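You operate a simulated robot arm through the tools that you are given. There is no shell and no other tool. Be economical: measure what you need, move in short steps, check, and stop when the job is done.

The job below is to be done with a simulated robot arm. You get a single attempt, and the scene is never put back.

Task
Move roll B 207 over to the blue cart, then park the grey cart and brake it.
Fine: it stands inside the orange lines of the cart park; brake off to roll it; the other rolls stay on it; the blue cart stays put, braked. Set down upright: what you pick out.

The check looks at the end state, three seconds after you hand in, the way a careful person would. Anything else that was tipped, shoved, dropped, spilled or broken makes it a failure.

Robot
A 7-joint arm with a two-finger parallel gripper on a trunk, on a base that drives. Base frame: it is fixed to the floor where the robot stands at the start and does not move with it; the origin is under the middle of the robot, x ahead of it, y to its left, z up. Lengths are in mm, angles in rad, forces in N, time in s.
With the tool pointing down near the work surface it reaches from about 100 to 580 mm from the robot's upright axis, wherever it stands. Its first joint turns from -2.897 to 2.897 rad. Places, roughly: blue cart brake [-800, 800, 700]; blue cart deck [-900, 300, 200]; cart park [1100, -1400, 0]; grey cart brake [800, 400, 700]; grey cart deck [700, -100, 200]. Payload 1.57 kg.
The tool frame sits at the grasp point between the pads (the TCP): z along the fingers, y along the line on which they close. The tips reach 30 mm beyond it. The gripper opens to 80 mm. The fingers are 17 mm wide and 12 mm thick; the gripper's body (40 by 82 mm) begins 80 mm behind the TCP.
Orientation is told as [roll, pitch, yaw] about the base's x, y, z axes, in that order, counted from this pose: with the fingers straight down and closing along the base's y, the tool's x points along the base's -x, its y along +y and its z along -z.

Tools
- The arm moves only by the tool drive_tool. Its argument "targets" is a list of rows, each an object of numbers (a shift or turn left out is 0, a gripper value left out holds the last): "tx", "ty", "tz": the shift along the tool's x, y, z in mm; "rx", "ry", "rz": the turn, a rotation vector about the tool's x, y, z in rad. In form: [{"tx": .., "ty": .., "tz": .., "rx": .., "ry": .., "rz": ..}, ...]. A call has 1 to 10 rows; each row is the pose to reach, as a shift and turn from the pose commanded when the call began, along the tool's axes at that moment. "fingers" is the finger opening in mm, from 0 to 80, set as the call begins (left out, the last holds). Rows are played at 5 a second. More than 50 mm and 0.15 rad between two rows, or a gripper value outside its range, and nothing of the call is played. A pose out of reach is approached as far as the arm can. The call stops where the force on the tool passes 40 N (or 10 N more than at its start, if that is more) or the arm is blocked; 0.2 s more then pass. The fingers move at their own pace (about 72 mm/s each) and stop on an object; they squeeze with about 37 N. The grip force told is the motor's: it shows also when the fingers shut on nothing. Time passes only in rows, and 0.2 s behind the last, so rows that repeat a pose let the fingers close. It gives the time, the measured TCP pose, the force on the tool (base axes), the opening and the grip force at its end, in the units of the frame above (readings bear some noise), with the torque about the TCP (base axes, N m) and any sound that the robot's microphone picked up.
- Cameras (640 x 400 px; columns grow to the right, rows downward): "scene" is now at [-25.7, 151.7, 1229.5]; the picture's right is [0.19, -0.98, 0.00], its down [-0.92, -0.17, -0.36] and it looks along [0.36, 0.07, -0.93] (base axes); focal length 214 px, centre (320, 200). "wrist" rides on the gripper at [72, -7, -122] in the tool frame; the picture's right is [0.09, 1.00, 0.00], its down [-0.84, 0.08, -0.54] and it looks along [-0.54, 0.05, 0.84] (tool axes); focal length 238 px, centre (320, 200). There is no depth. A picture from a camera that has moved, and an enlarged one, comes with that camera's place and axes in the base frame and with its lens.
- grab_frame(camera): a new picture of that camera. No time passes.
- raise_lower(by): slides the trunk up (or, below 0, down) by that many mm; the arm and the scene camera ride with it, the base frame stays. It gives what a move gives, with no picture.
- steer(legs): drives the robot by 1 to 6 legs, each [ahead, left, turn to the left] in mm, mm and rad, along the robot's own axes; the way and the turn of a leg run together, so that a leg with both is an arc; at most 1500 mm and 3.142 rad a leg. The arm and the cameras ride along, it lands a little off, and it stops where it bumps. It gives what a move gives.
- pan_tilt(pan, tilt): turns the head with the scene camera to pan (to the left, within 1.501 rad either way) and tilt (down, from -0.506 to 1.204), counted from straight ahead of the robot. It gives what a move gives.
- zoom(camera, box): a new picture of the part [left, top, right, bottom] of that camera's present view, enlarged. No time passes.
- job_done(): hands the job in; it is judged then, once.

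Go step by step. Nothing tells you exact positions but the pictures and the camera data: compare them with the known pose of the tool, close in by small moves and look again before you grip or let go. The budget is 120 turns and 98 pictures, counting those below and the enlarged ones. Unless the task says otherwise, let go and move clear before handing in, and close with one line.

The tools are called after "Emit:" as a command line: name --argument value ..., lists and objects as JSON in quotes. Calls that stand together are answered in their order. drive_tool: Moves the arm, as the interface text tells. Its arguments: {"type":"object","properties":{"targets":{"type":"array"},"fingers":{"type":"number"}},"required":["targets"]} The other tools are called the same way: raise_lower (by) slides the trunk up or down; steer (legs) drives the base; pan_tilt (pan, tilt) turns the head that bears the scene camera; grab_frame (camera) takes a picture; zoom (camera, box) takes an enlarged picture of a part of a camera's view; job_done () hands the job in.

At the start:

```text
t: 0.0
position: [393.6, 103.2, 1088.9]
tool_rot: [0.001, -0.001, 0.001]
contact_force: [-1.3, -0.1, 0.5]
ft_torque: [0.0, -0.02, -0.02]
opening: 80.0
finger_force: 0.0
trunk travel left (down, up): [-75.0, 405.0]
robot x, y, heading: [-1.1, 0.7, -0.002]
head pan, tilt: [0.187, 1.201]
```

scene: 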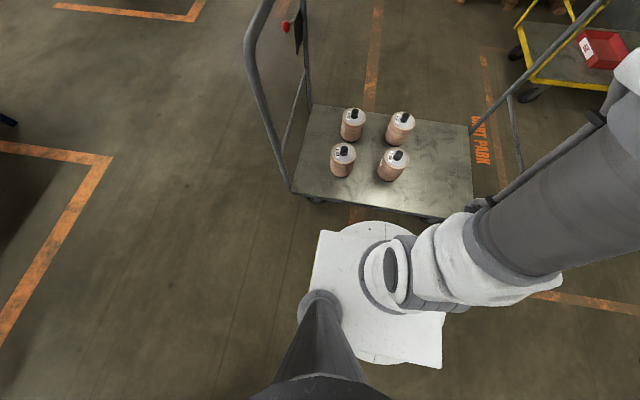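
wrist: 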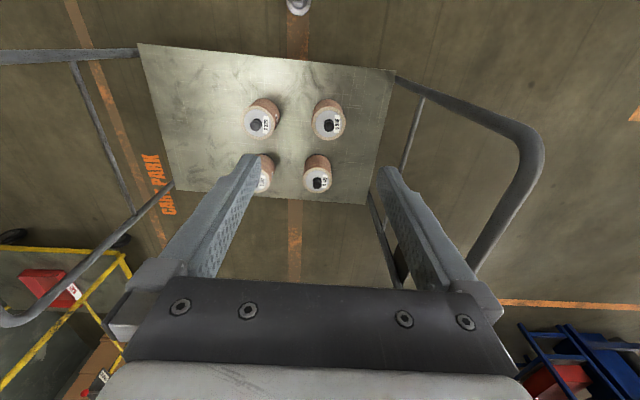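

I see a grey cart ahead carrying four rolls with labels on top. First I read the labels and look around.

Emit:
zoom --camera "scene" --box '[310, 90, 430, 190]'

Emit:
zoom --camera "wrist" --box '[220, 80, 360, 200]'

Emit:
zoom --camera "scene" --box '[230, 0, 330, 60]'

```text
4.00 times, centred on (370, 140) of scene
camera zoom: at [-25.7, 151.7, 1229.5], right [0.19, -0.98, 0.0], down [-0.92, -0.17, -0.36], along [0.36, 0.07, -0.93], focal length 858 px, centre (120, 440)
```

zoom: 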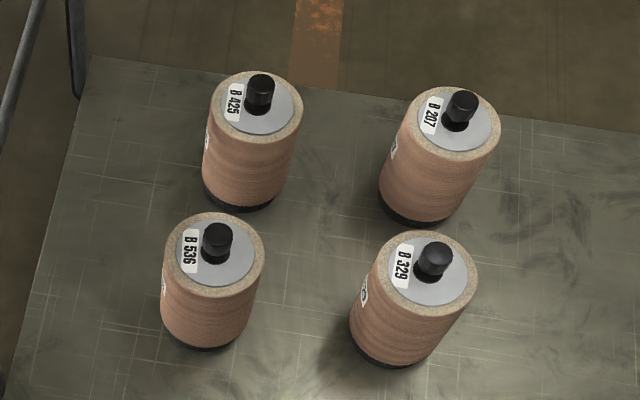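

```text
3.33 times, centred on (290, 140) of wrist
camera zoom: at [322.0, 96.4, 1210.6], right [-0.09, 1.0, 0.0], down [0.84, 0.08, 0.54], along [0.54, 0.05, -0.84], focal length 794 px, centre (420, 400)
```

zoom: 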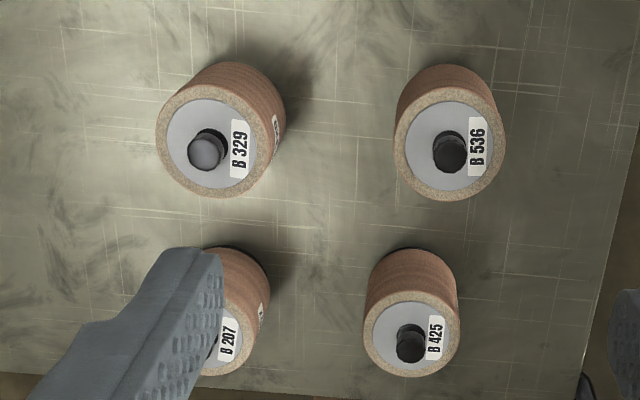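

```text
6.40 times, centred on (280, 30) of scene
camera zoom: at [-25.7, 151.7, 1229.5], right [0.19, -0.98, 0.0], down [-0.92, -0.17, -0.36], along [0.36, 0.07, -0.93], focal length 1373 px, centre (576, 1288)
```

zoom: 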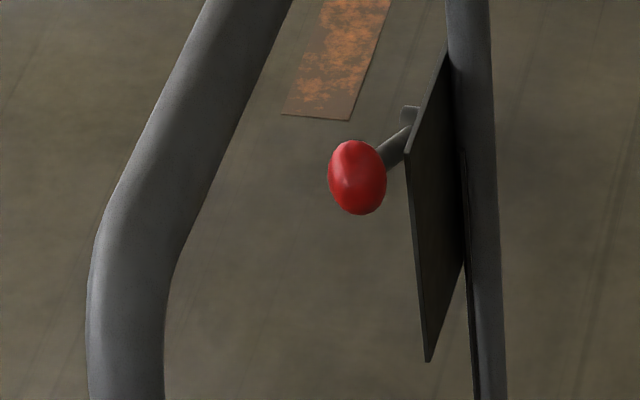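

B 207 is the far right roll on the grey cart (x~800, y~-140). Next I look around at the cart park and the blue cart.

Emit:
pan_tilt --pan -0.8 --tilt 0.6

Emit:
grab_frame --camera "scene"

Emit:
pan_tilt --pan 0.4 --tilt 0.6

Emit:
grab_frame --camera "scene"

Emit:
pan_tilt --pan 1.5 --tilt 0.6

Emit:
grab_frame --camera "scene"

```text
t: 1.3
position: [394.0, 104.4, 1089.2]
tool_rot: [-0.001, -0.001, 0.0]
contact_force: [-0.8, -0.2, 0.9]
ft_torque: [-0.02, 0.02, 0.01]
opening: 80.1
finger_force: 0.2
trunk travel left (down, up): [-75.0, 405.0]
robot x, y, heading: [0.6, 2.5, 0.002]
head pan, tilt: [-0.799, 0.6]
```

```text
92 pictures are left
camera scene: at [-18.9, 78.0, 1274.0], right [-0.72, -0.7, 0.0], down [-0.39, 0.41, -0.82], along [0.58, -0.59, -0.57], focal length 214 px, centre (320, 200)
```

scene: 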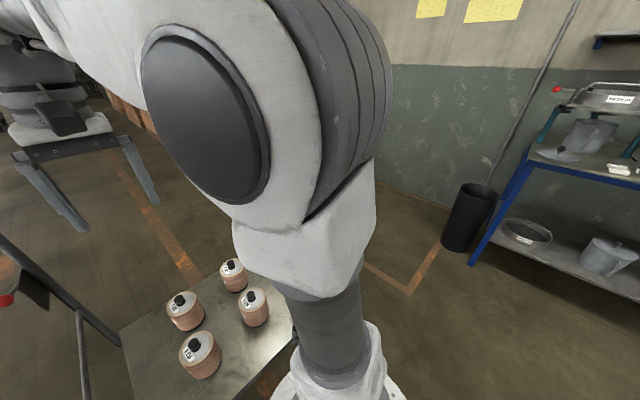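

```text
t: 2.7
position: [393.8, 104.0, 1088.9]
tool_rot: [0.001, 0.0, 0.0]
contact_force: [0.4, -0.3, 0.3]
ft_torque: [-0.02, 0.0, -0.03]
opening: 80.0
finger_force: 0.0
trunk travel left (down, up): [-75.0, 405.0]
robot x, y, heading: [-2.3, -2.2, -0.001]
head pan, tilt: [0.4, 0.6]
```

```text
91 pictures are left
camera scene: at [0.8, 175.6, 1274.1], right [0.39, -0.92, 0.0], down [-0.52, -0.22, -0.83], along [0.76, 0.32, -0.56], focal length 214 px, centre (320, 200)
```

scene: 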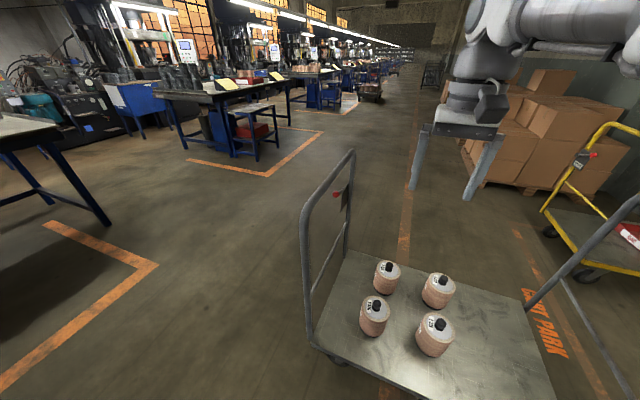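

```text
t: 4.0
position: [394.2, 103.3, 1089.8]
tool_rot: [0.0, -0.001, -0.002]
contact_force: [0.5, 0.2, -0.2]
ft_torque: [0.0, 0.0, 0.0]
opening: 80.2
finger_force: 0.0
trunk travel left (down, up): [-75.0, 405.0]
robot x, y, heading: [-3.0, -1.0, 0.001]
head pan, tilt: [1.499, 0.6]
```

```text
90 pictures are left
camera scene: at [-74.2, 229.5, 1274.1], right [1.0, -0.07, 0.0], down [-0.04, -0.56, -0.83], along [0.06, 0.82, -0.56], focal length 214 px, centre (320, 200)
```

scene: 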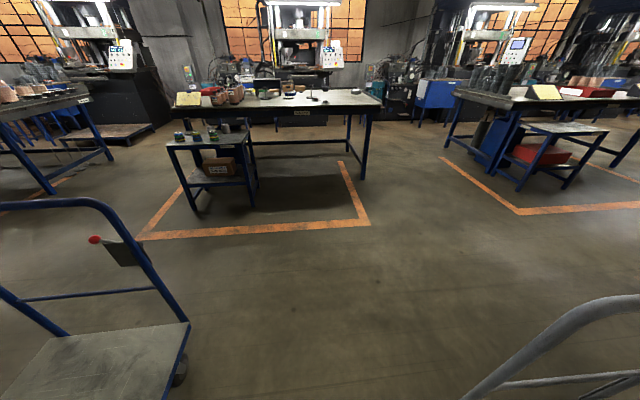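

The deck is at about z 250 (x 365..950). B 207 sits on its far side, out of reach from here, so I drive around the handle end to the far side and turn to face the cart.

Emit:
steer --legs '[[0, 950, 0], [1430, 0, 0], [0, 0, 3.141], [0, 1050, 0]]'

Emit:
pan_tilt --pan 0.2 --tilt 1.0

Emit:
grab_frame --camera "scene"

Emit:
grab_frame --camera "wrist"

```text
t: 38.3
position: [1022.7, -156.8, 1089.0]
tool_rot: [0.0, 0.0, -3.137]
contact_force: [-0.4, -1.1, 0.0]
ft_torque: [0.02, 0.03, 0.0]
opening: 80.2
finger_force: 0.0
trunk travel left (down, up): [-75.0, 405.0]
robot x, y, heading: [1415.0, -50.9, -3.139]
head pan, tilt: [1.499, 0.6]
```

```text
t: 39.8
position: [1022.1, -157.2, 1089.1]
tool_rot: [-0.001, -0.001, -3.137]
contact_force: [0.6, 0.1, 1.0]
ft_torque: [0.01, 0.0, 0.01]
opening: 80.3
finger_force: 0.0
trunk travel left (down, up): [-75.0, 405.0]
robot x, y, heading: [1418.5, -51.5, -3.135]
head pan, tilt: [0.201, 1.0]
```

```text
89 pictures are left
camera scene: at [1427.9, -203.9, 1242.1], right [-0.21, 0.98, 0.0], down [0.82, 0.17, -0.54], along [-0.53, -0.11, -0.84], focal length 214 px, centre (320, 200)
```

scene: 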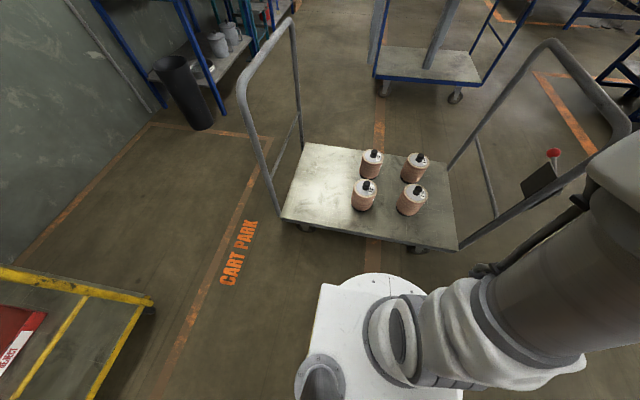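

```text
88 pictures are left
camera wrist: at [1094.1, -150.0, 1210.7], right [0.1, -1.0, 0.0], down [-0.84, -0.08, 0.54], along [-0.54, -0.05, -0.84], focal length 238 px, centre (320, 200)
```

wrist: 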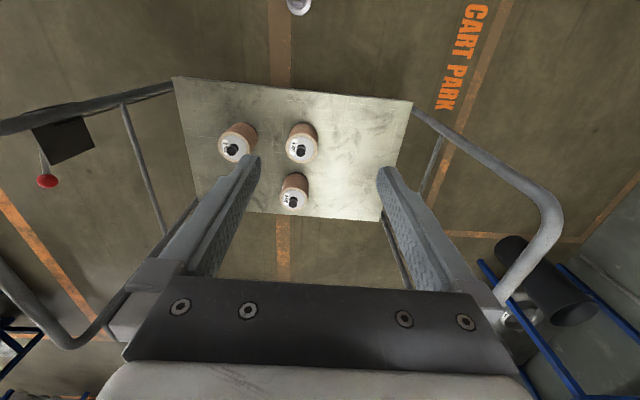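

Now I face the cart from its far side. I zoom to confirm the label and the position.

Emit:
zoom --camera "scene" --box '[330, 135, 450, 225]'

Emit:
zoom --camera "wrist" --box '[200, 100, 340, 220]'

```text
4.44 times, centred on (390, 180) of scene
camera zoom: at [1427.9, -203.9, 1242.1], right [-0.21, 0.98, 0.0], down [0.82, 0.17, -0.54], along [-0.53, -0.11, -0.84], focal length 953 px, centre (9, 289)
```

zoom: 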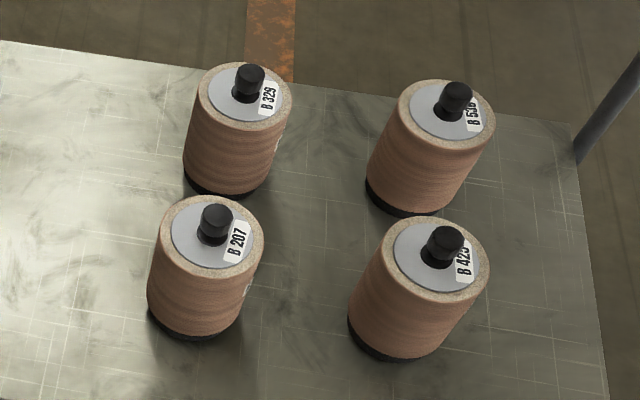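

```text
3.33 times, centred on (270, 160) of wrist
camera zoom: at [1094.1, -150.0, 1210.7], right [0.1, -1.0, 0.0], down [-0.84, -0.08, 0.54], along [-0.54, -0.05, -0.84], focal length 794 px, centre (487, 333)
```

zoom: 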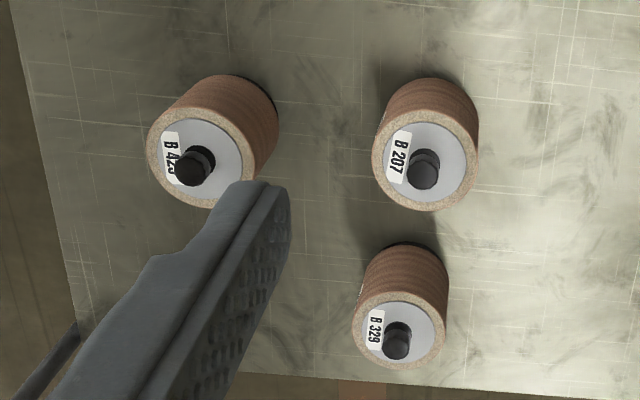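

B 207's knob top is at about (773, -112, 415). The knob is graspable, while the roll (~105 mm) is too wide. I move a bit closer and lower the trunk.

Emit:
steer --legs '[[60, 0, 0]]'

Emit:
raise_lower --by -75

Emit:
drive_tool --targets '[{"tx": -40, "ty": 0, "tz": 0}, {"tx": -80, "ty": -22, "tz": 0}, {"tx": -120, "ty": -44, "tz": 0}, {"tx": -160, "ty": -44, "tz": 0}, {"tx": -190, "ty": -44, "tz": 0}, {"tx": -190, "ty": -44, "tz": 40}, {"tx": -190, "ty": -44, "tz": 80}]' --fingers 80

Emit:
grab_frame --camera "wrist"

```text
t: 40.8
position: [964.2, -158.1, 1088.9]
tool_rot: [-0.001, -0.001, -3.134]
contact_force: [0.5, -0.2, -0.8]
ft_torque: [0.0, 0.02, -0.03]
opening: 80.1
finger_force: 0.0
trunk travel left (down, up): [-75.0, 405.0]
robot x, y, heading: [1356.4, -51.0, -3.131]
head pan, tilt: [0.201, 1.0]
```

```text
t: 42.0
position: [964.1, -158.5, 1014.4]
tool_rot: [-0.001, 0.0, -3.135]
contact_force: [-0.4, -0.1, 0.6]
ft_torque: [-0.03, -0.01, 0.05]
opening: 80.2
finger_force: 0.0
trunk travel left (down, up): [0.0, 480.0]
robot x, y, heading: [1361.7, -49.1, -3.134]
head pan, tilt: [0.201, 1.0]
```

```text
t: 43.6
position: [772.3, -114.3, 934.1]
tool_rot: [-0.001, -0.001, -3.134]
contact_force: [0.2, 0.4, 0.0]
ft_torque: [0.01, -0.01, 0.02]
opening: 79.9
finger_force: 0.1
out of reach, approached as far as the arm can: row 5
trunk travel left (down, up): [0.0, 480.0]
robot x, y, heading: [1356.4, -57.5, -3.135]
head pan, tilt: [0.201, 1.0]
```

```text
85 pictures are left
camera wrist: at [844.7, -107.3, 1055.0], right [0.1, -1.0, 0.0], down [-0.84, -0.08, 0.54], along [-0.54, -0.05, -0.84], focal length 238 px, centre (320, 200)
```

wrist: 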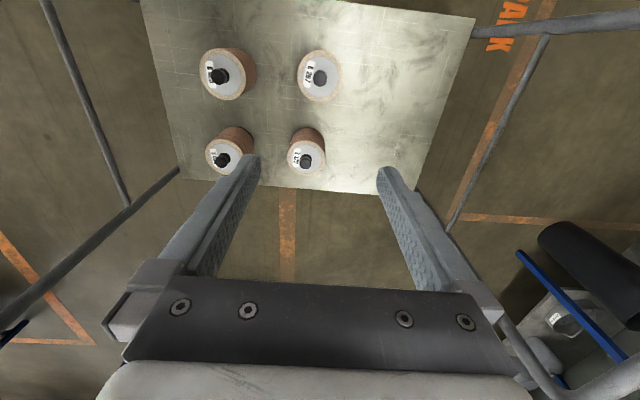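

The position fits: the knob is at about (780, -111). I descend partway.

Emit:
drive_tool --targets '[{"tz": 48}, {"tz": 96}, {"tz": 144}, {"tz": 192}, {"tz": 240}, {"tz": 288}, {"tz": 330}]'

Emit:
grab_frame --camera "wrist"

Emit:
grab_frame --camera "scene"

```text
t: 45.2
position: [774.7, -113.8, 604.2]
tool_rot: [0.001, 0.0, -3.136]
contact_force: [0.3, 0.9, -0.5]
ft_torque: [0.01, 0.02, 0.02]
opening: 80.3
finger_force: 0.0
trunk travel left (down, up): [0.0, 480.0]
robot x, y, heading: [1358.5, -50.5, -3.135]
head pan, tilt: [0.201, 1.0]
```

```text
84 pictures are left
camera wrist: at [846.1, -107.4, 726.0], right [0.1, -1.0, 0.0], down [-0.84, -0.08, 0.54], along [-0.54, -0.05, -0.84], focal length 238 px, centre (320, 200)
```

wrist: 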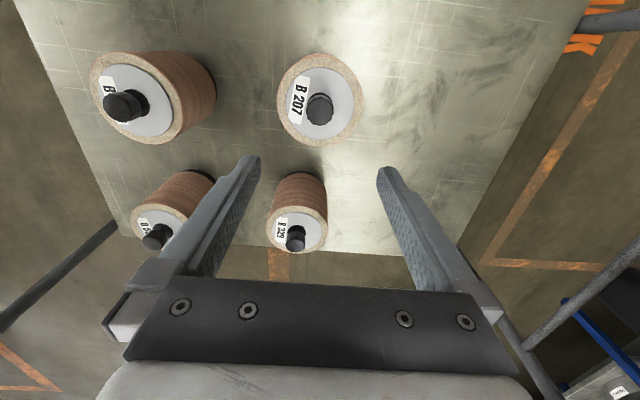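

```text
83 pictures are left
camera scene: at [1369.2, -204.2, 1167.1], right [-0.21, 0.98, 0.0], down [0.82, 0.17, -0.54], along [-0.53, -0.11, -0.84], focal length 214 px, centre (320, 200)
```

scene: 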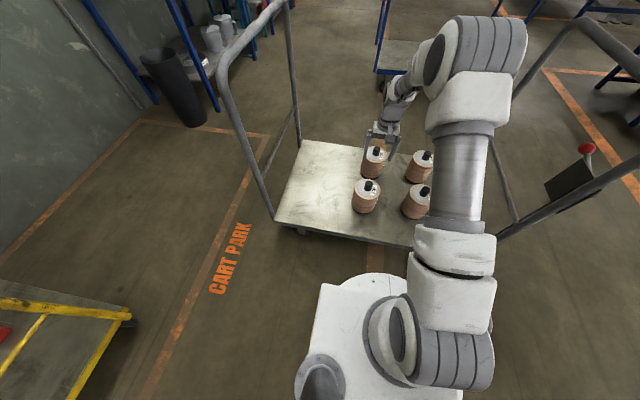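

Emit:
drive_tool --targets '[{"tx": 4, "tz": 45}, {"tx": 4, "tz": 90}, {"tx": 4, "tz": 135}, {"tx": 4, "tz": 175}]'

Emit:
grab_frame --camera "wrist"

Emit:
zoom --camera "scene" --box '[330, 130, 430, 220]'

```text
t: 46.2
position: [777.1, -114.1, 429.5]
tool_rot: [-0.001, 0.0, -3.133]
contact_force: [0.0, -0.3, 0.8]
ft_torque: [-0.01, 0.03, -0.05]
opening: 79.9
finger_force: 0.1
trunk travel left (down, up): [0.0, 480.0]
robot x, y, heading: [1356.4, -49.3, -3.136]
head pan, tilt: [0.201, 1.0]
```

```text
82 pictures are left
camera wrist: at [849.3, -106.7, 551.5], right [0.1, -1.0, 0.0], down [-0.84, -0.08, 0.54], along [-0.54, -0.05, -0.84], focal length 238 px, centre (320, 200)
```

wrist: 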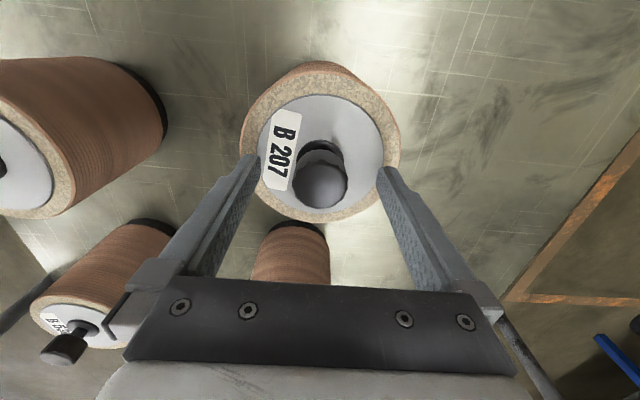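

```text
4.44 times, centred on (380, 175) of scene
camera zoom: at [1369.2, -204.2, 1167.1], right [-0.21, 0.98, 0.0], down [0.82, 0.17, -0.54], along [-0.53, -0.11, -0.84], focal length 953 px, centre (53, 311)
```

zoom: 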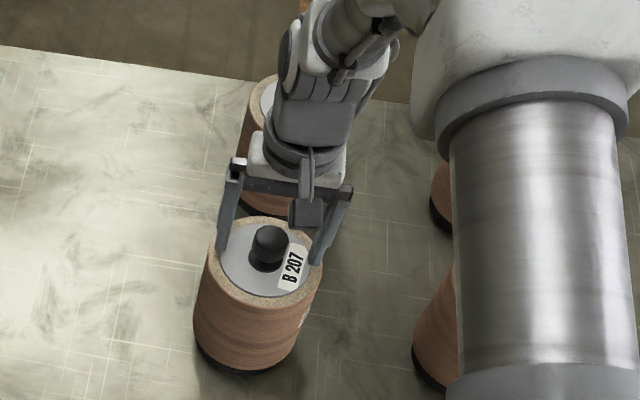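

Fingers straddle the knob; I nudge 5 mm in -x, lower by 16 mm and close.

Emit:
drive_tool --targets '[{"tx": -5, "tz": 0}, {"tx": -5, "tz": 8}, {"tx": -5, "tz": 16}]'

Emit:
zoom --camera "scene" --box '[340, 140, 420, 220]'

Emit:
grab_frame --camera "wrist"

```text
t: 46.9
position: [773.7, -115.6, 425.2]
tool_rot: [0.0, 0.001, -3.135]
contact_force: [11.7, 1.8, 23.8]
ft_torque: [-0.15, -0.41, 0.06]
opening: 79.8
finger_force: 0.1
trunk travel left (down, up): [0.0, 480.0]
robot x, y, heading: [1358.1, -51.6, -3.135]
head pan, tilt: [0.201, 1.0]
stopped in row 3: the force on the tool passed its limit at 50 N (the readings are from after the stop); the commanded pose is now the measured one
```

```text
5.00 times, centred on (380, 180) of scene
camera zoom: at [1370.8, -204.0, 1167.4], right [-0.21, 0.98, 0.0], down [0.82, 0.17, -0.54], along [-0.53, -0.11, -0.84], focal length 1072 px, centre (20, 300)
```

zoom: 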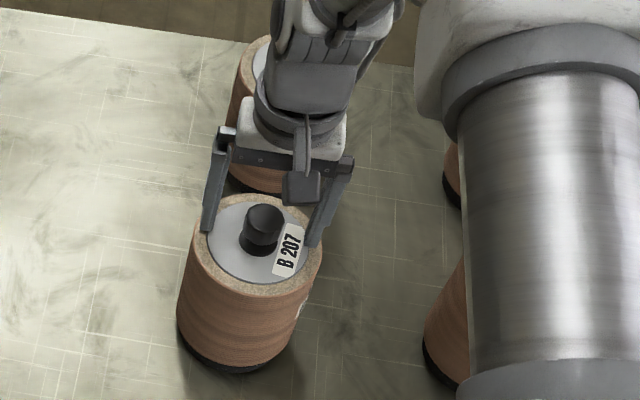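

```text
79 pictures are left
camera wrist: at [843.6, -107.6, 546.5], right [0.1, -1.0, 0.0], down [-0.84, -0.08, 0.54], along [-0.54, -0.05, -0.84], focal length 238 px, centre (320, 200)
```

wrist: 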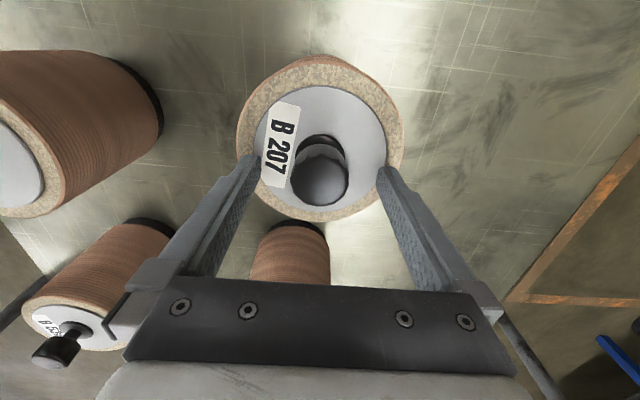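

The tips touched the roll's top (z≈395). I lift 4 mm and close on the knob.

Emit:
drive_tool --targets '[{"tz": -4}]'

Emit:
drive_tool --targets '[{"tz": 0}, {"tz": 0}, {"tz": 0}, {"tz": 0}, {"tz": 0}]' --fingers 0

Emit:
drive_tool --targets '[{"tz": -10}, {"tz": -20}, {"tz": -30}]'

Emit:
grab_frame --camera "wrist"

```text
t: 47.3
position: [771.4, -114.7, 424.8]
tool_rot: [0.001, 0.0, -3.136]
contact_force: [0.5, 0.6, -0.7]
ft_torque: [0.0, 0.01, -0.01]
opening: 80.1
finger_force: 0.1
trunk travel left (down, up): [0.0, 480.0]
robot x, y, heading: [1352.7, -51.4, -3.134]
head pan, tilt: [0.201, 1.0]
```

```text
t: 48.5
position: [771.4, -114.7, 427.6]
tool_rot: [0.0, 0.002, -3.135]
contact_force: [-0.7, 1.4, -0.1]
ft_torque: [-0.09, 0.24, 0.03]
opening: 31.8
finger_force: 36.8
trunk travel left (down, up): [0.0, 480.0]
robot x, y, heading: [1356.1, -53.0, -3.131]
head pan, tilt: [0.201, 1.0]
```

```text
t: 49.3
position: [771.5, -114.2, 455.9]
tool_rot: [0.001, 0.002, -3.134]
contact_force: [0.1, 0.8, -14.6]
ft_torque: [0.02, 0.11, -0.01]
opening: 32.3
finger_force: 36.7
trunk travel left (down, up): [0.0, 480.0]
robot x, y, heading: [1357.2, -49.7, -3.136]
head pan, tilt: [0.201, 1.0]
```

```text
78 pictures are left
camera wrist: at [843.5, -107.6, 578.1], right [0.1, -1.0, 0.0], down [-0.84, -0.08, 0.54], along [-0.54, -0.05, -0.84], focal length 238 px, centre (320, 200)
```

wrist: 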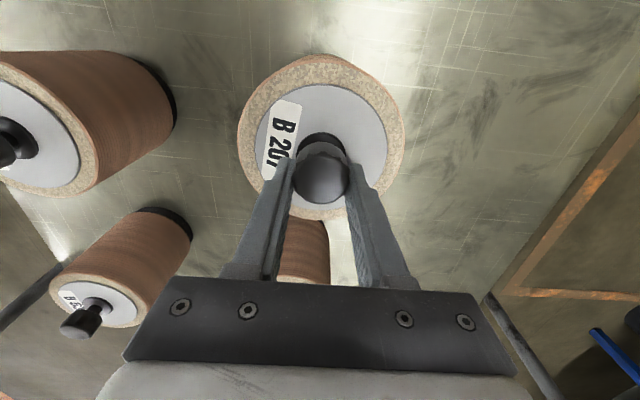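

Held: about 1.5 kg. I lift high, retract, then drive around the handle end (already facing -x) toward the blue cart.

Emit:
drive_tool --targets '[{"tz": -45}, {"tz": -90}, {"tz": -135}, {"tz": -180}, {"tz": -225}, {"tz": -270}, {"tz": -315}, {"tz": -360}, {"tz": -405}, {"tz": -450}]'

Emit:
drive_tool --targets '[{"tx": 40}, {"tx": 80}, {"tx": 120}, {"tx": 160}, {"tx": 200}, {"tx": 200}]'

Emit:
steer --legs '[[-250, 0, 0], [0, -1000, 0]]'

Emit:
grab_frame --camera "wrist"

Emit:
grab_frame --camera "scene"

```text
t: 51.5
position: [772.0, -113.9, 906.2]
tool_rot: [-0.003, 0.004, -3.135]
contact_force: [0.0, -0.1, -15.5]
ft_torque: [0.02, 0.1, 0.01]
opening: 31.9
finger_force: 37.3
trunk travel left (down, up): [0.0, 480.0]
robot x, y, heading: [1356.8, -50.7, -3.136]
head pan, tilt: [0.201, 1.0]
```

```text
t: 52.9
position: [970.8, -111.5, 906.1]
tool_rot: [-0.001, 0.001, -3.134]
contact_force: [0.6, -0.3, -13.0]
ft_torque: [-0.01, 0.12, -0.03]
opening: 32.2
finger_force: 37.6
trunk travel left (down, up): [0.0, 480.0]
robot x, y, heading: [1357.9, -52.8, -3.137]
head pan, tilt: [0.201, 1.0]
```

```text
t: 62.7
position: [1225.2, 911.2, 905.7]
tool_rot: [0.001, 0.002, 3.142]
contact_force: [-0.5, -0.2, -13.5]
ft_torque: [-0.02, 0.1, 0.0]
opening: 32.2
finger_force: 37.0
trunk travel left (down, up): [0.0, 480.0]
robot x, y, heading: [1612.6, 967.2, 3.141]
head pan, tilt: [0.201, 1.0]
```

```text
77 pictures are left
camera wrist: at [1296.2, 916.3, 1028.3], right [0.09, -1.0, 0.0], down [-0.84, -0.08, 0.54], along [-0.54, -0.05, -0.84], focal length 238 px, centre (320, 200)
```

wrist: 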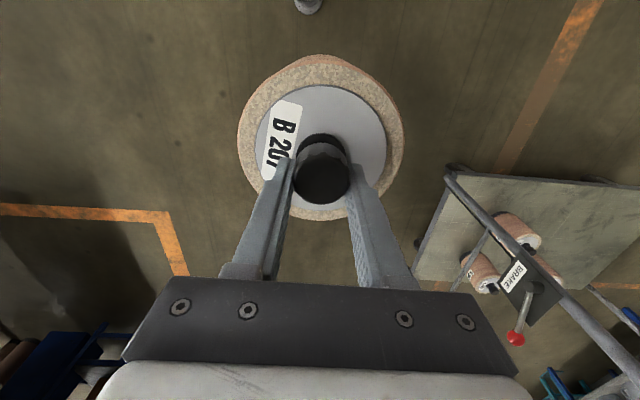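

```text
76 pictures are left
camera scene: at [1622.5, 815.5, 1167.0], right [-0.2, 0.98, 0.0], down [0.83, 0.17, -0.54], along [-0.53, -0.11, -0.84], focal length 214 px, centre (320, 200)
```

scene: 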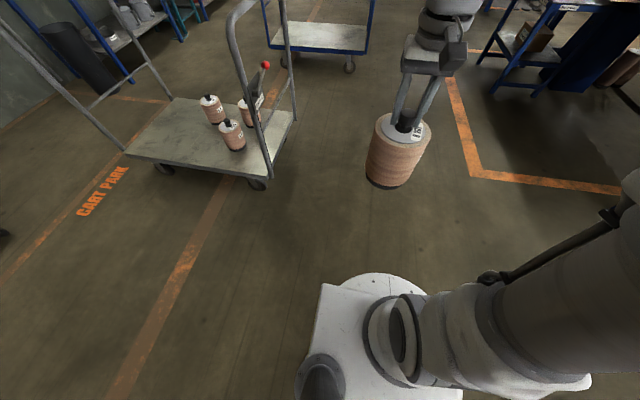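

The roll hangs firmly. I drive on to face the blue cart.

Emit:
steer --legs '[[1500, 0, 0], [0, 650, 0]]'

Emit:
pan_tilt --pan 0.2 --tilt 0.85

Emit:
grab_frame --camera "scene"

Emit:
grab_frame --camera "wrist"

```text
t: 75.5
position: [-262.0, 535.0, 904.3]
tool_rot: [-0.002, 0.009, -3.133]
contact_force: [-0.1, -0.2, -13.0]
ft_torque: [-0.01, 0.13, 0.0]
opening: 32.2
finger_force: 37.2
trunk travel left (down, up): [0.0, 480.0]
robot x, y, heading: [122.7, 591.5, -3.134]
head pan, tilt: [0.201, 1.0]
stopped in leg 2: the robot was blocked; the commanded pose is now the measured one
```

```text
t: 76.2
position: [-261.3, 533.5, 905.1]
tool_rot: [-0.002, 0.004, -3.133]
contact_force: [-0.2, -0.6, -13.8]
ft_torque: [0.0, 0.07, -0.02]
opening: 32.0
finger_force: 37.1
trunk travel left (down, up): [0.0, 480.0]
robot x, y, heading: [125.7, 594.1, -3.135]
head pan, tilt: [0.201, 0.85]
```

```text
75 pictures are left
camera scene: at [128.3, 441.9, 1178.1], right [-0.21, 0.98, 0.0], down [0.74, 0.16, -0.66], along [-0.64, -0.14, -0.75], focal length 214 px, centre (320, 200)
```

scene: 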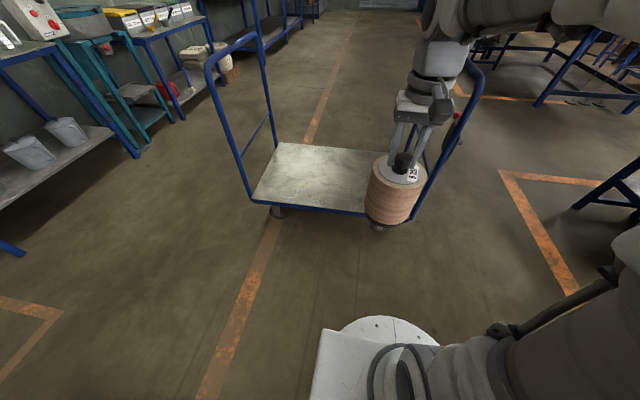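

```text
74 pictures are left
camera wrist: at [-190.7, 541.4, 1027.4], right [0.1, -0.99, 0.0], down [-0.84, -0.09, 0.54], along [-0.53, -0.05, -0.84], focal length 238 px, centre (320, 200)
```

wrist: 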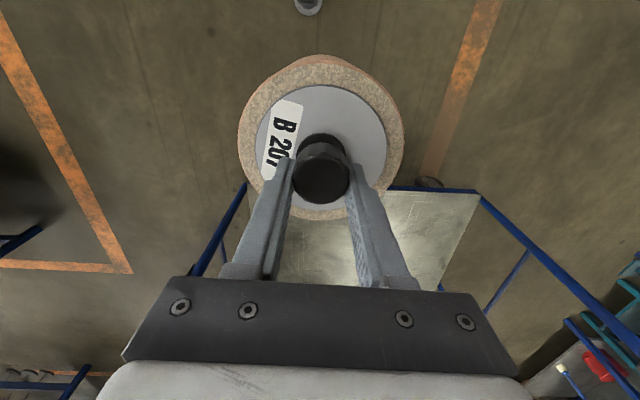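

The robot bumped, probably its rear corner against the grey cart's handle end. I back off and go further forward before sliding sideways.

Emit:
steer --legs '[[0, -30, 0], [250, 0, 0]]'

Emit:
grab_frame --camera "scene"

```text
t: 78.9
position: [-510.3, 561.8, 905.6]
tool_rot: [-0.002, 0.005, -3.133]
contact_force: [0.3, 0.5, -13.8]
ft_torque: [0.0, 0.1, -0.02]
opening: 31.8
finger_force: 36.9
trunk travel left (down, up): [0.0, 480.0]
robot x, y, heading: [-123.4, 622.9, -3.129]
head pan, tilt: [0.201, 0.85]
```

```text
73 pictures are left
camera scene: at [-120.2, 469.5, 1178.1], right [-0.21, 0.98, 0.0], down [0.73, 0.16, -0.66], along [-0.64, -0.14, -0.75], focal length 214 px, centre (320, 200)
```

scene: 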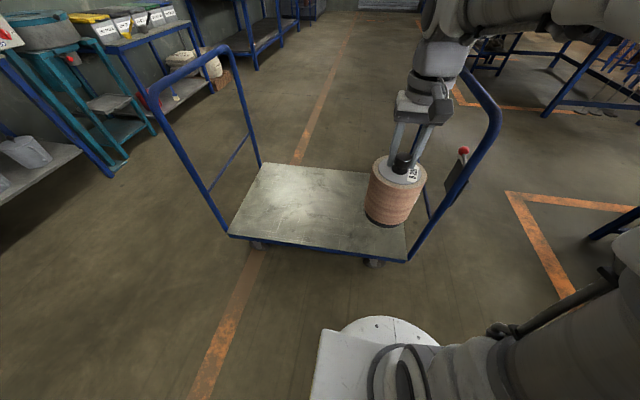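

Deck runs x −590..−1150, y −100..750. I slide left 200 and forward a little, then reach over the deck.

Emit:
steer --legs '[[0, 200, 0], [50, 0, 0]]'

Emit:
drive_tool --targets '[{"tx": -40}, {"tx": -80}, {"tx": -120}, {"tx": -160}, {"tx": -180}, {"tx": -180, "tz": 45}, {"tx": -180, "tz": 90}, {"tx": -180, "tz": 135}, {"tx": -180, "tz": 180}, {"tx": -180, "tz": 225}]'

Emit:
grab_frame --camera "scene"

Emit:
grab_frame --camera "wrist"

```text
t: 81.6
position: [-558.5, 359.6, 906.2]
tool_rot: [-0.003, 0.006, -3.133]
contact_force: [0.2, 0.6, -12.9]
ft_torque: [0.0, 0.11, 0.01]
opening: 32.0
finger_force: 37.4
trunk travel left (down, up): [0.0, 480.0]
robot x, y, heading: [-171.7, 421.4, -3.14]
head pan, tilt: [0.201, 0.85]
```

```text
t: 83.8
position: [-737.0, 360.0, 681.6]
tool_rot: [-0.002, 0.002, -3.134]
contact_force: [-1.4, -0.2, -12.9]
ft_torque: [0.02, 0.15, -0.03]
opening: 32.0
finger_force: 36.8
trunk travel left (down, up): [0.0, 480.0]
robot x, y, heading: [-168.5, 421.6, -3.128]
head pan, tilt: [0.201, 0.85]
```

```text
72 pictures are left
camera scene: at [-167.4, 267.9, 1178.2], right [-0.21, 0.98, 0.0], down [0.74, 0.16, -0.66], along [-0.65, -0.14, -0.75], focal length 214 px, centre (320, 200)
```

scene: 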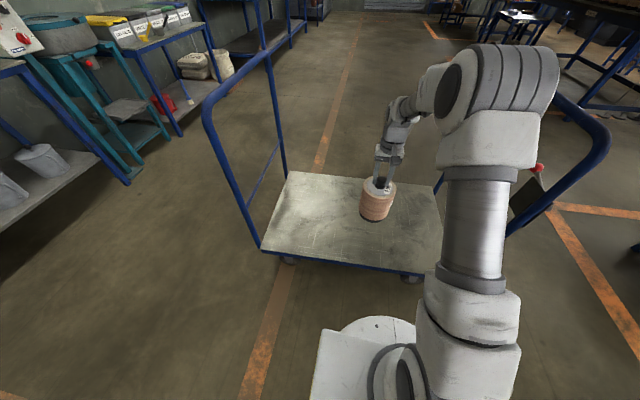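

```text
71 pictures are left
camera wrist: at [-665.3, 366.9, 802.0], right [0.1, -0.99, 0.0], down [-0.84, -0.09, 0.54], along [-0.54, -0.05, -0.84], focal length 238 px, centre (320, 200)
```

wrist: 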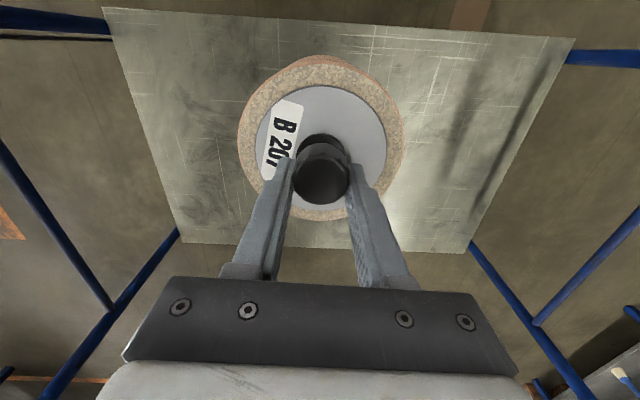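

The roll is well over the deck. I descend to just above, then in small steps until contact.

Emit:
drive_tool --targets '[{"tz": 40}, {"tz": 80}, {"tz": 120}, {"tz": 160}, {"tz": 190}, {"tz": 215}]'

Emit:
grab_frame --camera "scene"

Emit:
drive_tool --targets '[{"tz": 4}, {"tz": 8}, {"tz": 12}, {"tz": 16}, {"tz": 20}, {"tz": 24}, {"tz": 28}, {"tz": 30}, {"tz": 32}, {"tz": 34}]'

```text
t: 85.2
position: [-734.2, 359.6, 461.9]
tool_rot: [-0.001, 0.007, -3.134]
contact_force: [0.5, 0.1, -12.6]
ft_torque: [0.01, 0.18, 0.02]
opening: 31.9
finger_force: 37.0
trunk travel left (down, up): [0.0, 480.0]
robot x, y, heading: [-169.4, 422.8, -3.129]
head pan, tilt: [0.201, 0.85]
```

```text
70 pictures are left
camera scene: at [-167.5, 267.9, 1178.2], right [-0.21, 0.98, 0.0], down [0.74, 0.16, -0.66], along [-0.65, -0.14, -0.75], focal length 214 px, centre (320, 200)
```

scene: 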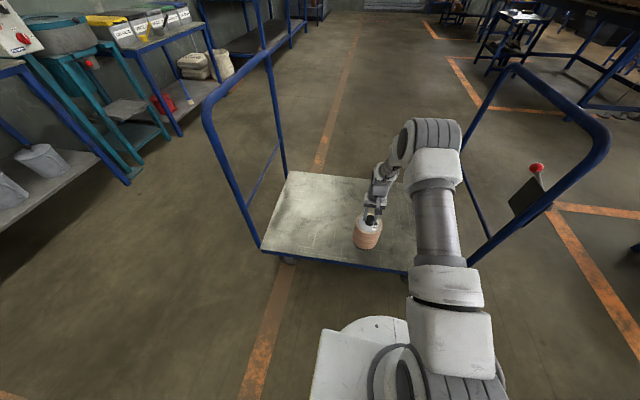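

```text
t: 87.4
position: [-734.5, 359.8, 430.2]
tool_rot: [-0.002, 0.008, -3.131]
contact_force: [0.3, 0.1, -12.6]
ft_torque: [0.02, 0.13, 0.03]
opening: 32.0
finger_force: 37.0
trunk travel left (down, up): [0.0, 480.0]
robot x, y, heading: [-170.7, 422.6, -3.135]
head pan, tilt: [0.201, 0.85]
```

Emit:
drive_tool --targets '[{"tz": 2}, {"tz": 3}, {"tz": 4}, {"tz": 5}]'

```text
t: 88.4
position: [-735.5, 360.3, 426.7]
tool_rot: [-0.002, 0.005, -3.133]
contact_force: [4.9, 0.1, -1.6]
ft_torque: [-0.06, -0.18, 0.03]
opening: 32.3
finger_force: 37.0
trunk travel left (down, up): [0.0, 480.0]
robot x, y, heading: [-170.7, 425.6, -3.138]
head pan, tilt: [0.201, 0.85]
```

Weight is now carried by the deck. I open the fingers and rise.

Emit:
drive_tool --targets '[{"tz": 0}, {"tz": 0}, {"tz": 0}, {"tz": 0}, {"tz": 0}]' --fingers 80

Emit:
drive_tool --targets '[{"tz": -20}, {"tz": -60}, {"tz": -105}, {"tz": -150}, {"tz": -200}, {"tz": -250}, {"tz": -300}, {"tz": -350}, {"tz": -400}, {"tz": -440}]'

Emit:
grab_frame --camera "wrist"

Emit:
drive_tool --targets '[{"tx": 40, "tz": -20}, {"tx": 80, "tz": -60}, {"tx": 120, "tz": -100}, {"tx": 160, "tz": -140}, {"tx": 180, "tz": -180}]'

Emit:
grab_frame --camera "scene"

```text
t: 89.6
position: [-735.5, 360.4, 425.5]
tool_rot: [-0.003, 0.006, -3.134]
contact_force: [-0.6, 0.3, -0.1]
ft_torque: [0.06, -0.04, -0.01]
opening: 79.9
finger_force: 0.0
trunk travel left (down, up): [0.0, 480.0]
robot x, y, heading: [-169.5, 421.7, -3.136]
head pan, tilt: [0.201, 0.85]
```

```text
t: 91.8
position: [-736.7, 357.3, 866.7]
tool_rot: [-0.004, 0.005, -3.135]
contact_force: [0.0, -0.2, -0.1]
ft_torque: [-0.03, -0.01, 0.03]
opening: 80.0
finger_force: 0.1
trunk travel left (down, up): [0.0, 480.0]
robot x, y, heading: [-174.0, 424.8, -3.13]
head pan, tilt: [0.201, 0.85]
```

```text
69 pictures are left
camera wrist: at [-665.6, 364.5, 987.9], right [0.1, -0.99, 0.0], down [-0.84, -0.09, 0.54], along [-0.53, -0.05, -0.84], focal length 238 px, centre (320, 200)
```

wrist: 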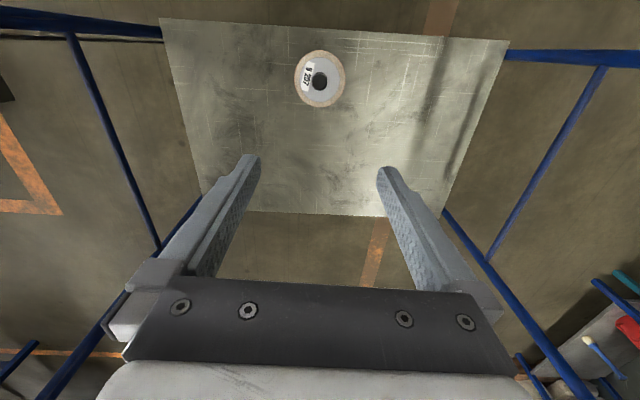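

```text
refused: row 2 steps farther than a row can; nothing moved
```

```text
68 pictures are left
camera scene: at [-167.0, 268.0, 1178.1], right [-0.21, 0.98, 0.0], down [0.73, 0.16, -0.66], along [-0.65, -0.14, -0.75], focal length 214 px, centre (320, 200)
```

scene: 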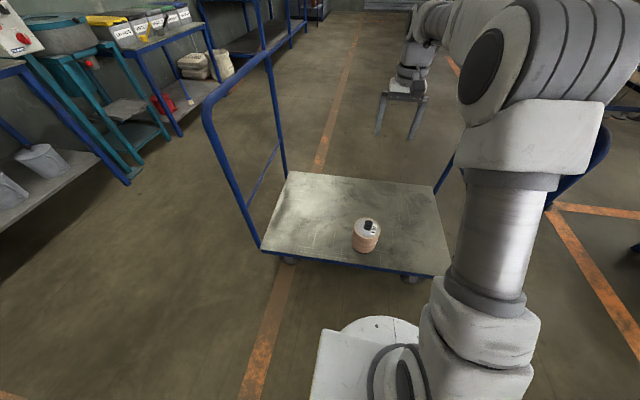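

Roll B 207 stands upright on the blue deck. I retract the arm and use the blue cart's lever as a reference for "braked".

Emit:
drive_tool --targets '[{"tx": 30, "tz": -30}, {"tx": 60, "tz": -60}, {"tx": 90, "tz": -90}, {"tx": 120, "tz": -120}, {"tx": 150, "tz": -150}, {"tx": 180, "tz": -180}]'

Emit:
pan_tilt --pan -0.3 --tilt 0.6

Emit:
grab_frame --camera "scene"

```text
t: 93.2
position: [-555.4, 360.8, 1045.5]
tool_rot: [-0.002, 0.005, -3.133]
contact_force: [-0.2, -0.5, 0.3]
ft_torque: [-0.02, 0.01, -0.03]
opening: 80.1
finger_force: 0.0
trunk travel left (down, up): [0.0, 480.0]
robot x, y, heading: [-173.0, 424.6, -3.135]
head pan, tilt: [0.201, 0.85]
```

```text
t: 94.2
position: [-556.3, 360.9, 1046.5]
tool_rot: [0.0, 0.005, -3.133]
contact_force: [0.1, -0.5, -0.4]
ft_torque: [0.01, 0.01, 0.0]
opening: 79.6
finger_force: 0.0
trunk travel left (down, up): [0.0, 480.0]
robot x, y, heading: [-170.8, 428.0, -3.135]
head pan, tilt: [-0.3, 0.6]
```

```text
67 pictures are left
camera scene: at [-175.1, 309.5, 1199.0], right [0.29, 0.96, 0.0], down [0.54, -0.16, -0.82], along [-0.79, 0.24, -0.57], focal length 214 px, centre (320, 200)
```

scene: 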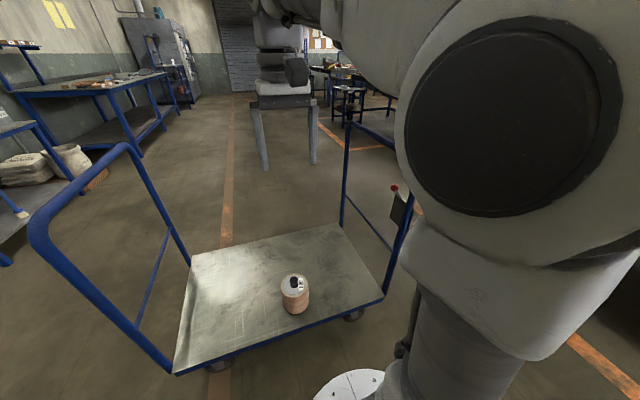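

Now I drive to the grey cart's handle end (+y) and face it (heading −y).

Emit:
steer --legs '[[0, -680, 0], [-830, 0, 0], [0, 0, 1.571]]'

Emit:
pan_tilt --pan 0.25 --tilt 0.9

Emit:
grab_frame --camera "scene"

Emit:
grab_frame --camera "wrist"

```text
t: 110.1
position: [704.3, 721.1, 1047.1]
tool_rot: [0.0, 0.006, -1.586]
contact_force: [0.0, 0.6, -0.5]
ft_torque: [0.0, 0.03, -0.03]
opening: 80.3
finger_force: 0.0
trunk travel left (down, up): [0.0, 480.0]
robot x, y, heading: [655.0, 1106.2, -1.588]
head pan, tilt: [-0.3, 0.6]
```

```text
t: 111.1
position: [705.3, 719.9, 1047.3]
tool_rot: [-0.002, 0.005, -1.588]
contact_force: [-0.3, 0.2, -0.4]
ft_torque: [0.0, 0.0, 0.02]
opening: 80.1
finger_force: 0.0
trunk travel left (down, up): [0.0, 480.0]
robot x, y, heading: [652.1, 1106.8, -1.592]
head pan, tilt: [0.25, 0.901]
```

```text
66 pictures are left
camera scene: at [810.9, 1111.7, 1174.3], right [-0.97, -0.23, 0.0], down [-0.18, 0.76, -0.62], along [0.14, -0.6, -0.78], focal length 214 px, centre (320, 200)
```

scene: 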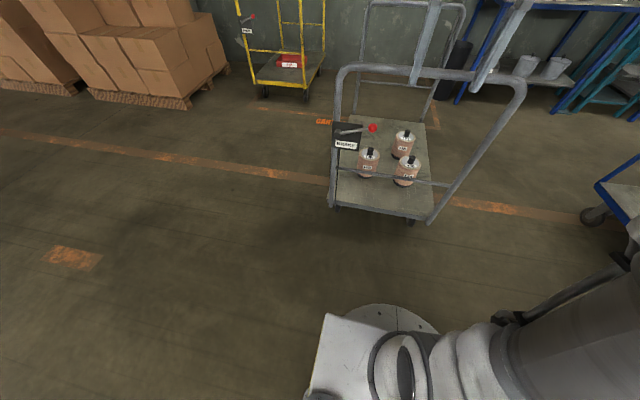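

```text
65 pictures are left
camera wrist: at [698.8, 791.3, 1168.5], right [1.0, 0.08, 0.0], down [0.07, -0.84, 0.54], along [0.04, -0.54, -0.84], focal length 238 px, centre (320, 200)
```

wrist: 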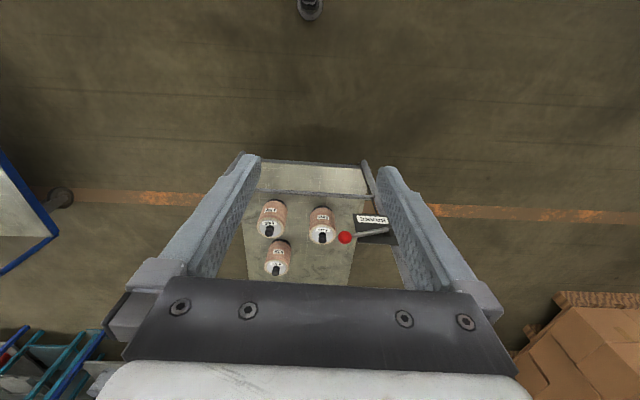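

Both lever and plate are visible. I zoom in to read them, including the yellow and blue carts' levers for comparison.

Emit:
zoom --camera "scene" --box '[320, 105, 400, 165]'

Emit:
zoom --camera "wrist" --box '[330, 200, 410, 250]'

Emit:
zoom --camera "scene" --box '[225, 0, 345, 110]'

```text
6.67 times, centred on (360, 135) of scene
camera zoom: at [810.9, 1111.7, 1174.3], right [-0.97, -0.23, 0.0], down [-0.18, 0.76, -0.62], along [0.14, -0.6, -0.78], focal length 1430 px, centre (53, 633)
```

zoom: 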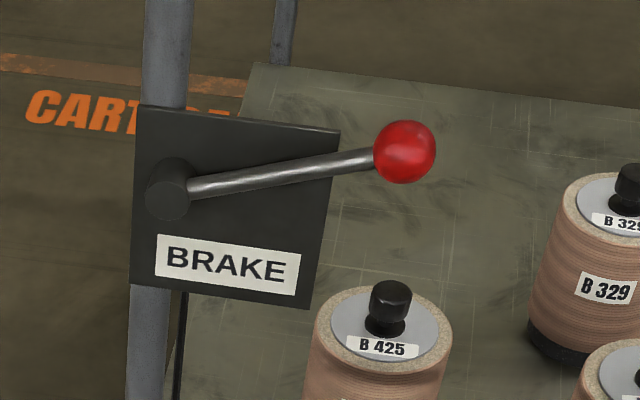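

```text
8.00 times, centred on (370, 225) of wrist
camera zoom: at [698.8, 791.3, 1168.5], right [1.0, 0.08, 0.0], down [0.07, -0.84, 0.54], along [0.04, -0.54, -0.84], focal length 1907 px, centre (-80, 0)
```

zoom: 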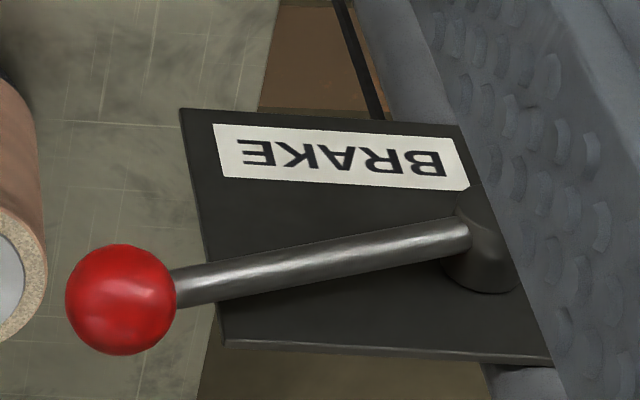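

```text
3.64 times, centred on (285, 55) of scene
camera zoom: at [810.9, 1111.7, 1174.3], right [-0.97, -0.23, 0.0], down [-0.18, 0.76, -0.62], along [0.14, -0.6, -0.78], focal length 780 px, centre (447, 727)
```

zoom: 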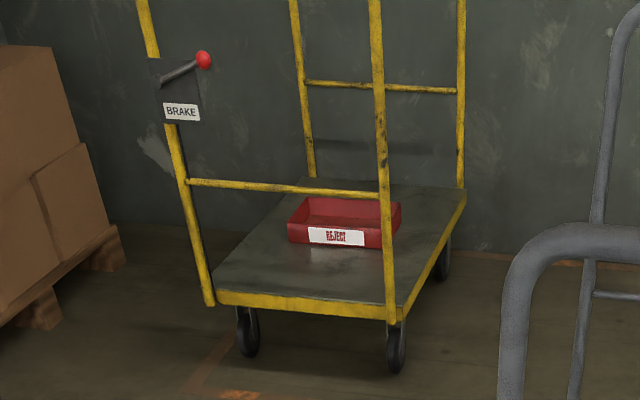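

Emit:
pan_tilt --pan -1.3 --tilt 0.4

Emit:
grab_frame --camera "scene"

```text
t: 112.7
position: [704.3, 721.0, 1045.8]
tool_rot: [-0.001, 0.006, -1.587]
contact_force: [0.6, 0.3, 0.6]
ft_torque: [0.01, 0.03, 0.03]
opening: 80.1
finger_force: 0.2
trunk travel left (down, up): [0.0, 480.0]
robot x, y, heading: [654.7, 1107.3, -1.588]
head pan, tilt: [-1.3, 0.4]
```

```text
61 pictures are left
camera scene: at [703.8, 1161.7, 1217.3], right [-0.25, 0.97, 0.0], down [0.38, 0.1, -0.92], along [-0.89, -0.23, -0.39], focal length 214 px, centre (320, 200)
```

scene: 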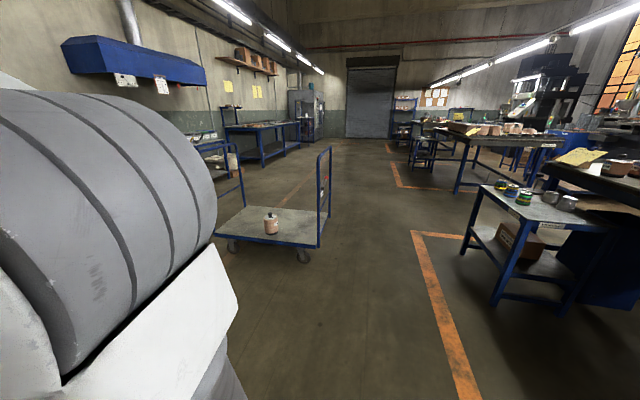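

Emit:
zoom --camera "scene" --box '[295, 140, 355, 200]'

```text
6.67 times, centred on (325, 170) of scene
camera zoom: at [703.8, 1161.7, 1217.3], right [-0.25, 0.97, 0.0], down [0.38, 0.1, -0.92], along [-0.89, -0.23, -0.39], focal length 1430 px, centre (287, 400)
```

zoom: 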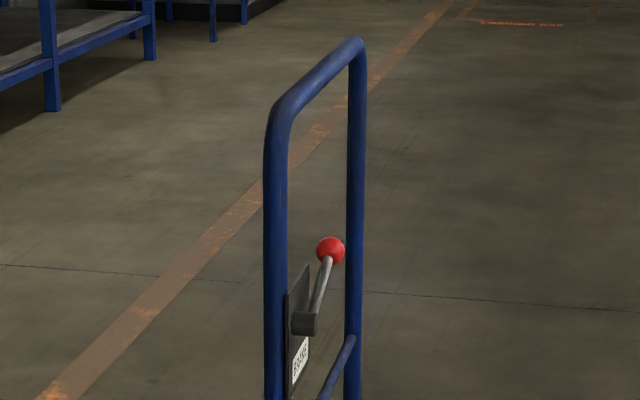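

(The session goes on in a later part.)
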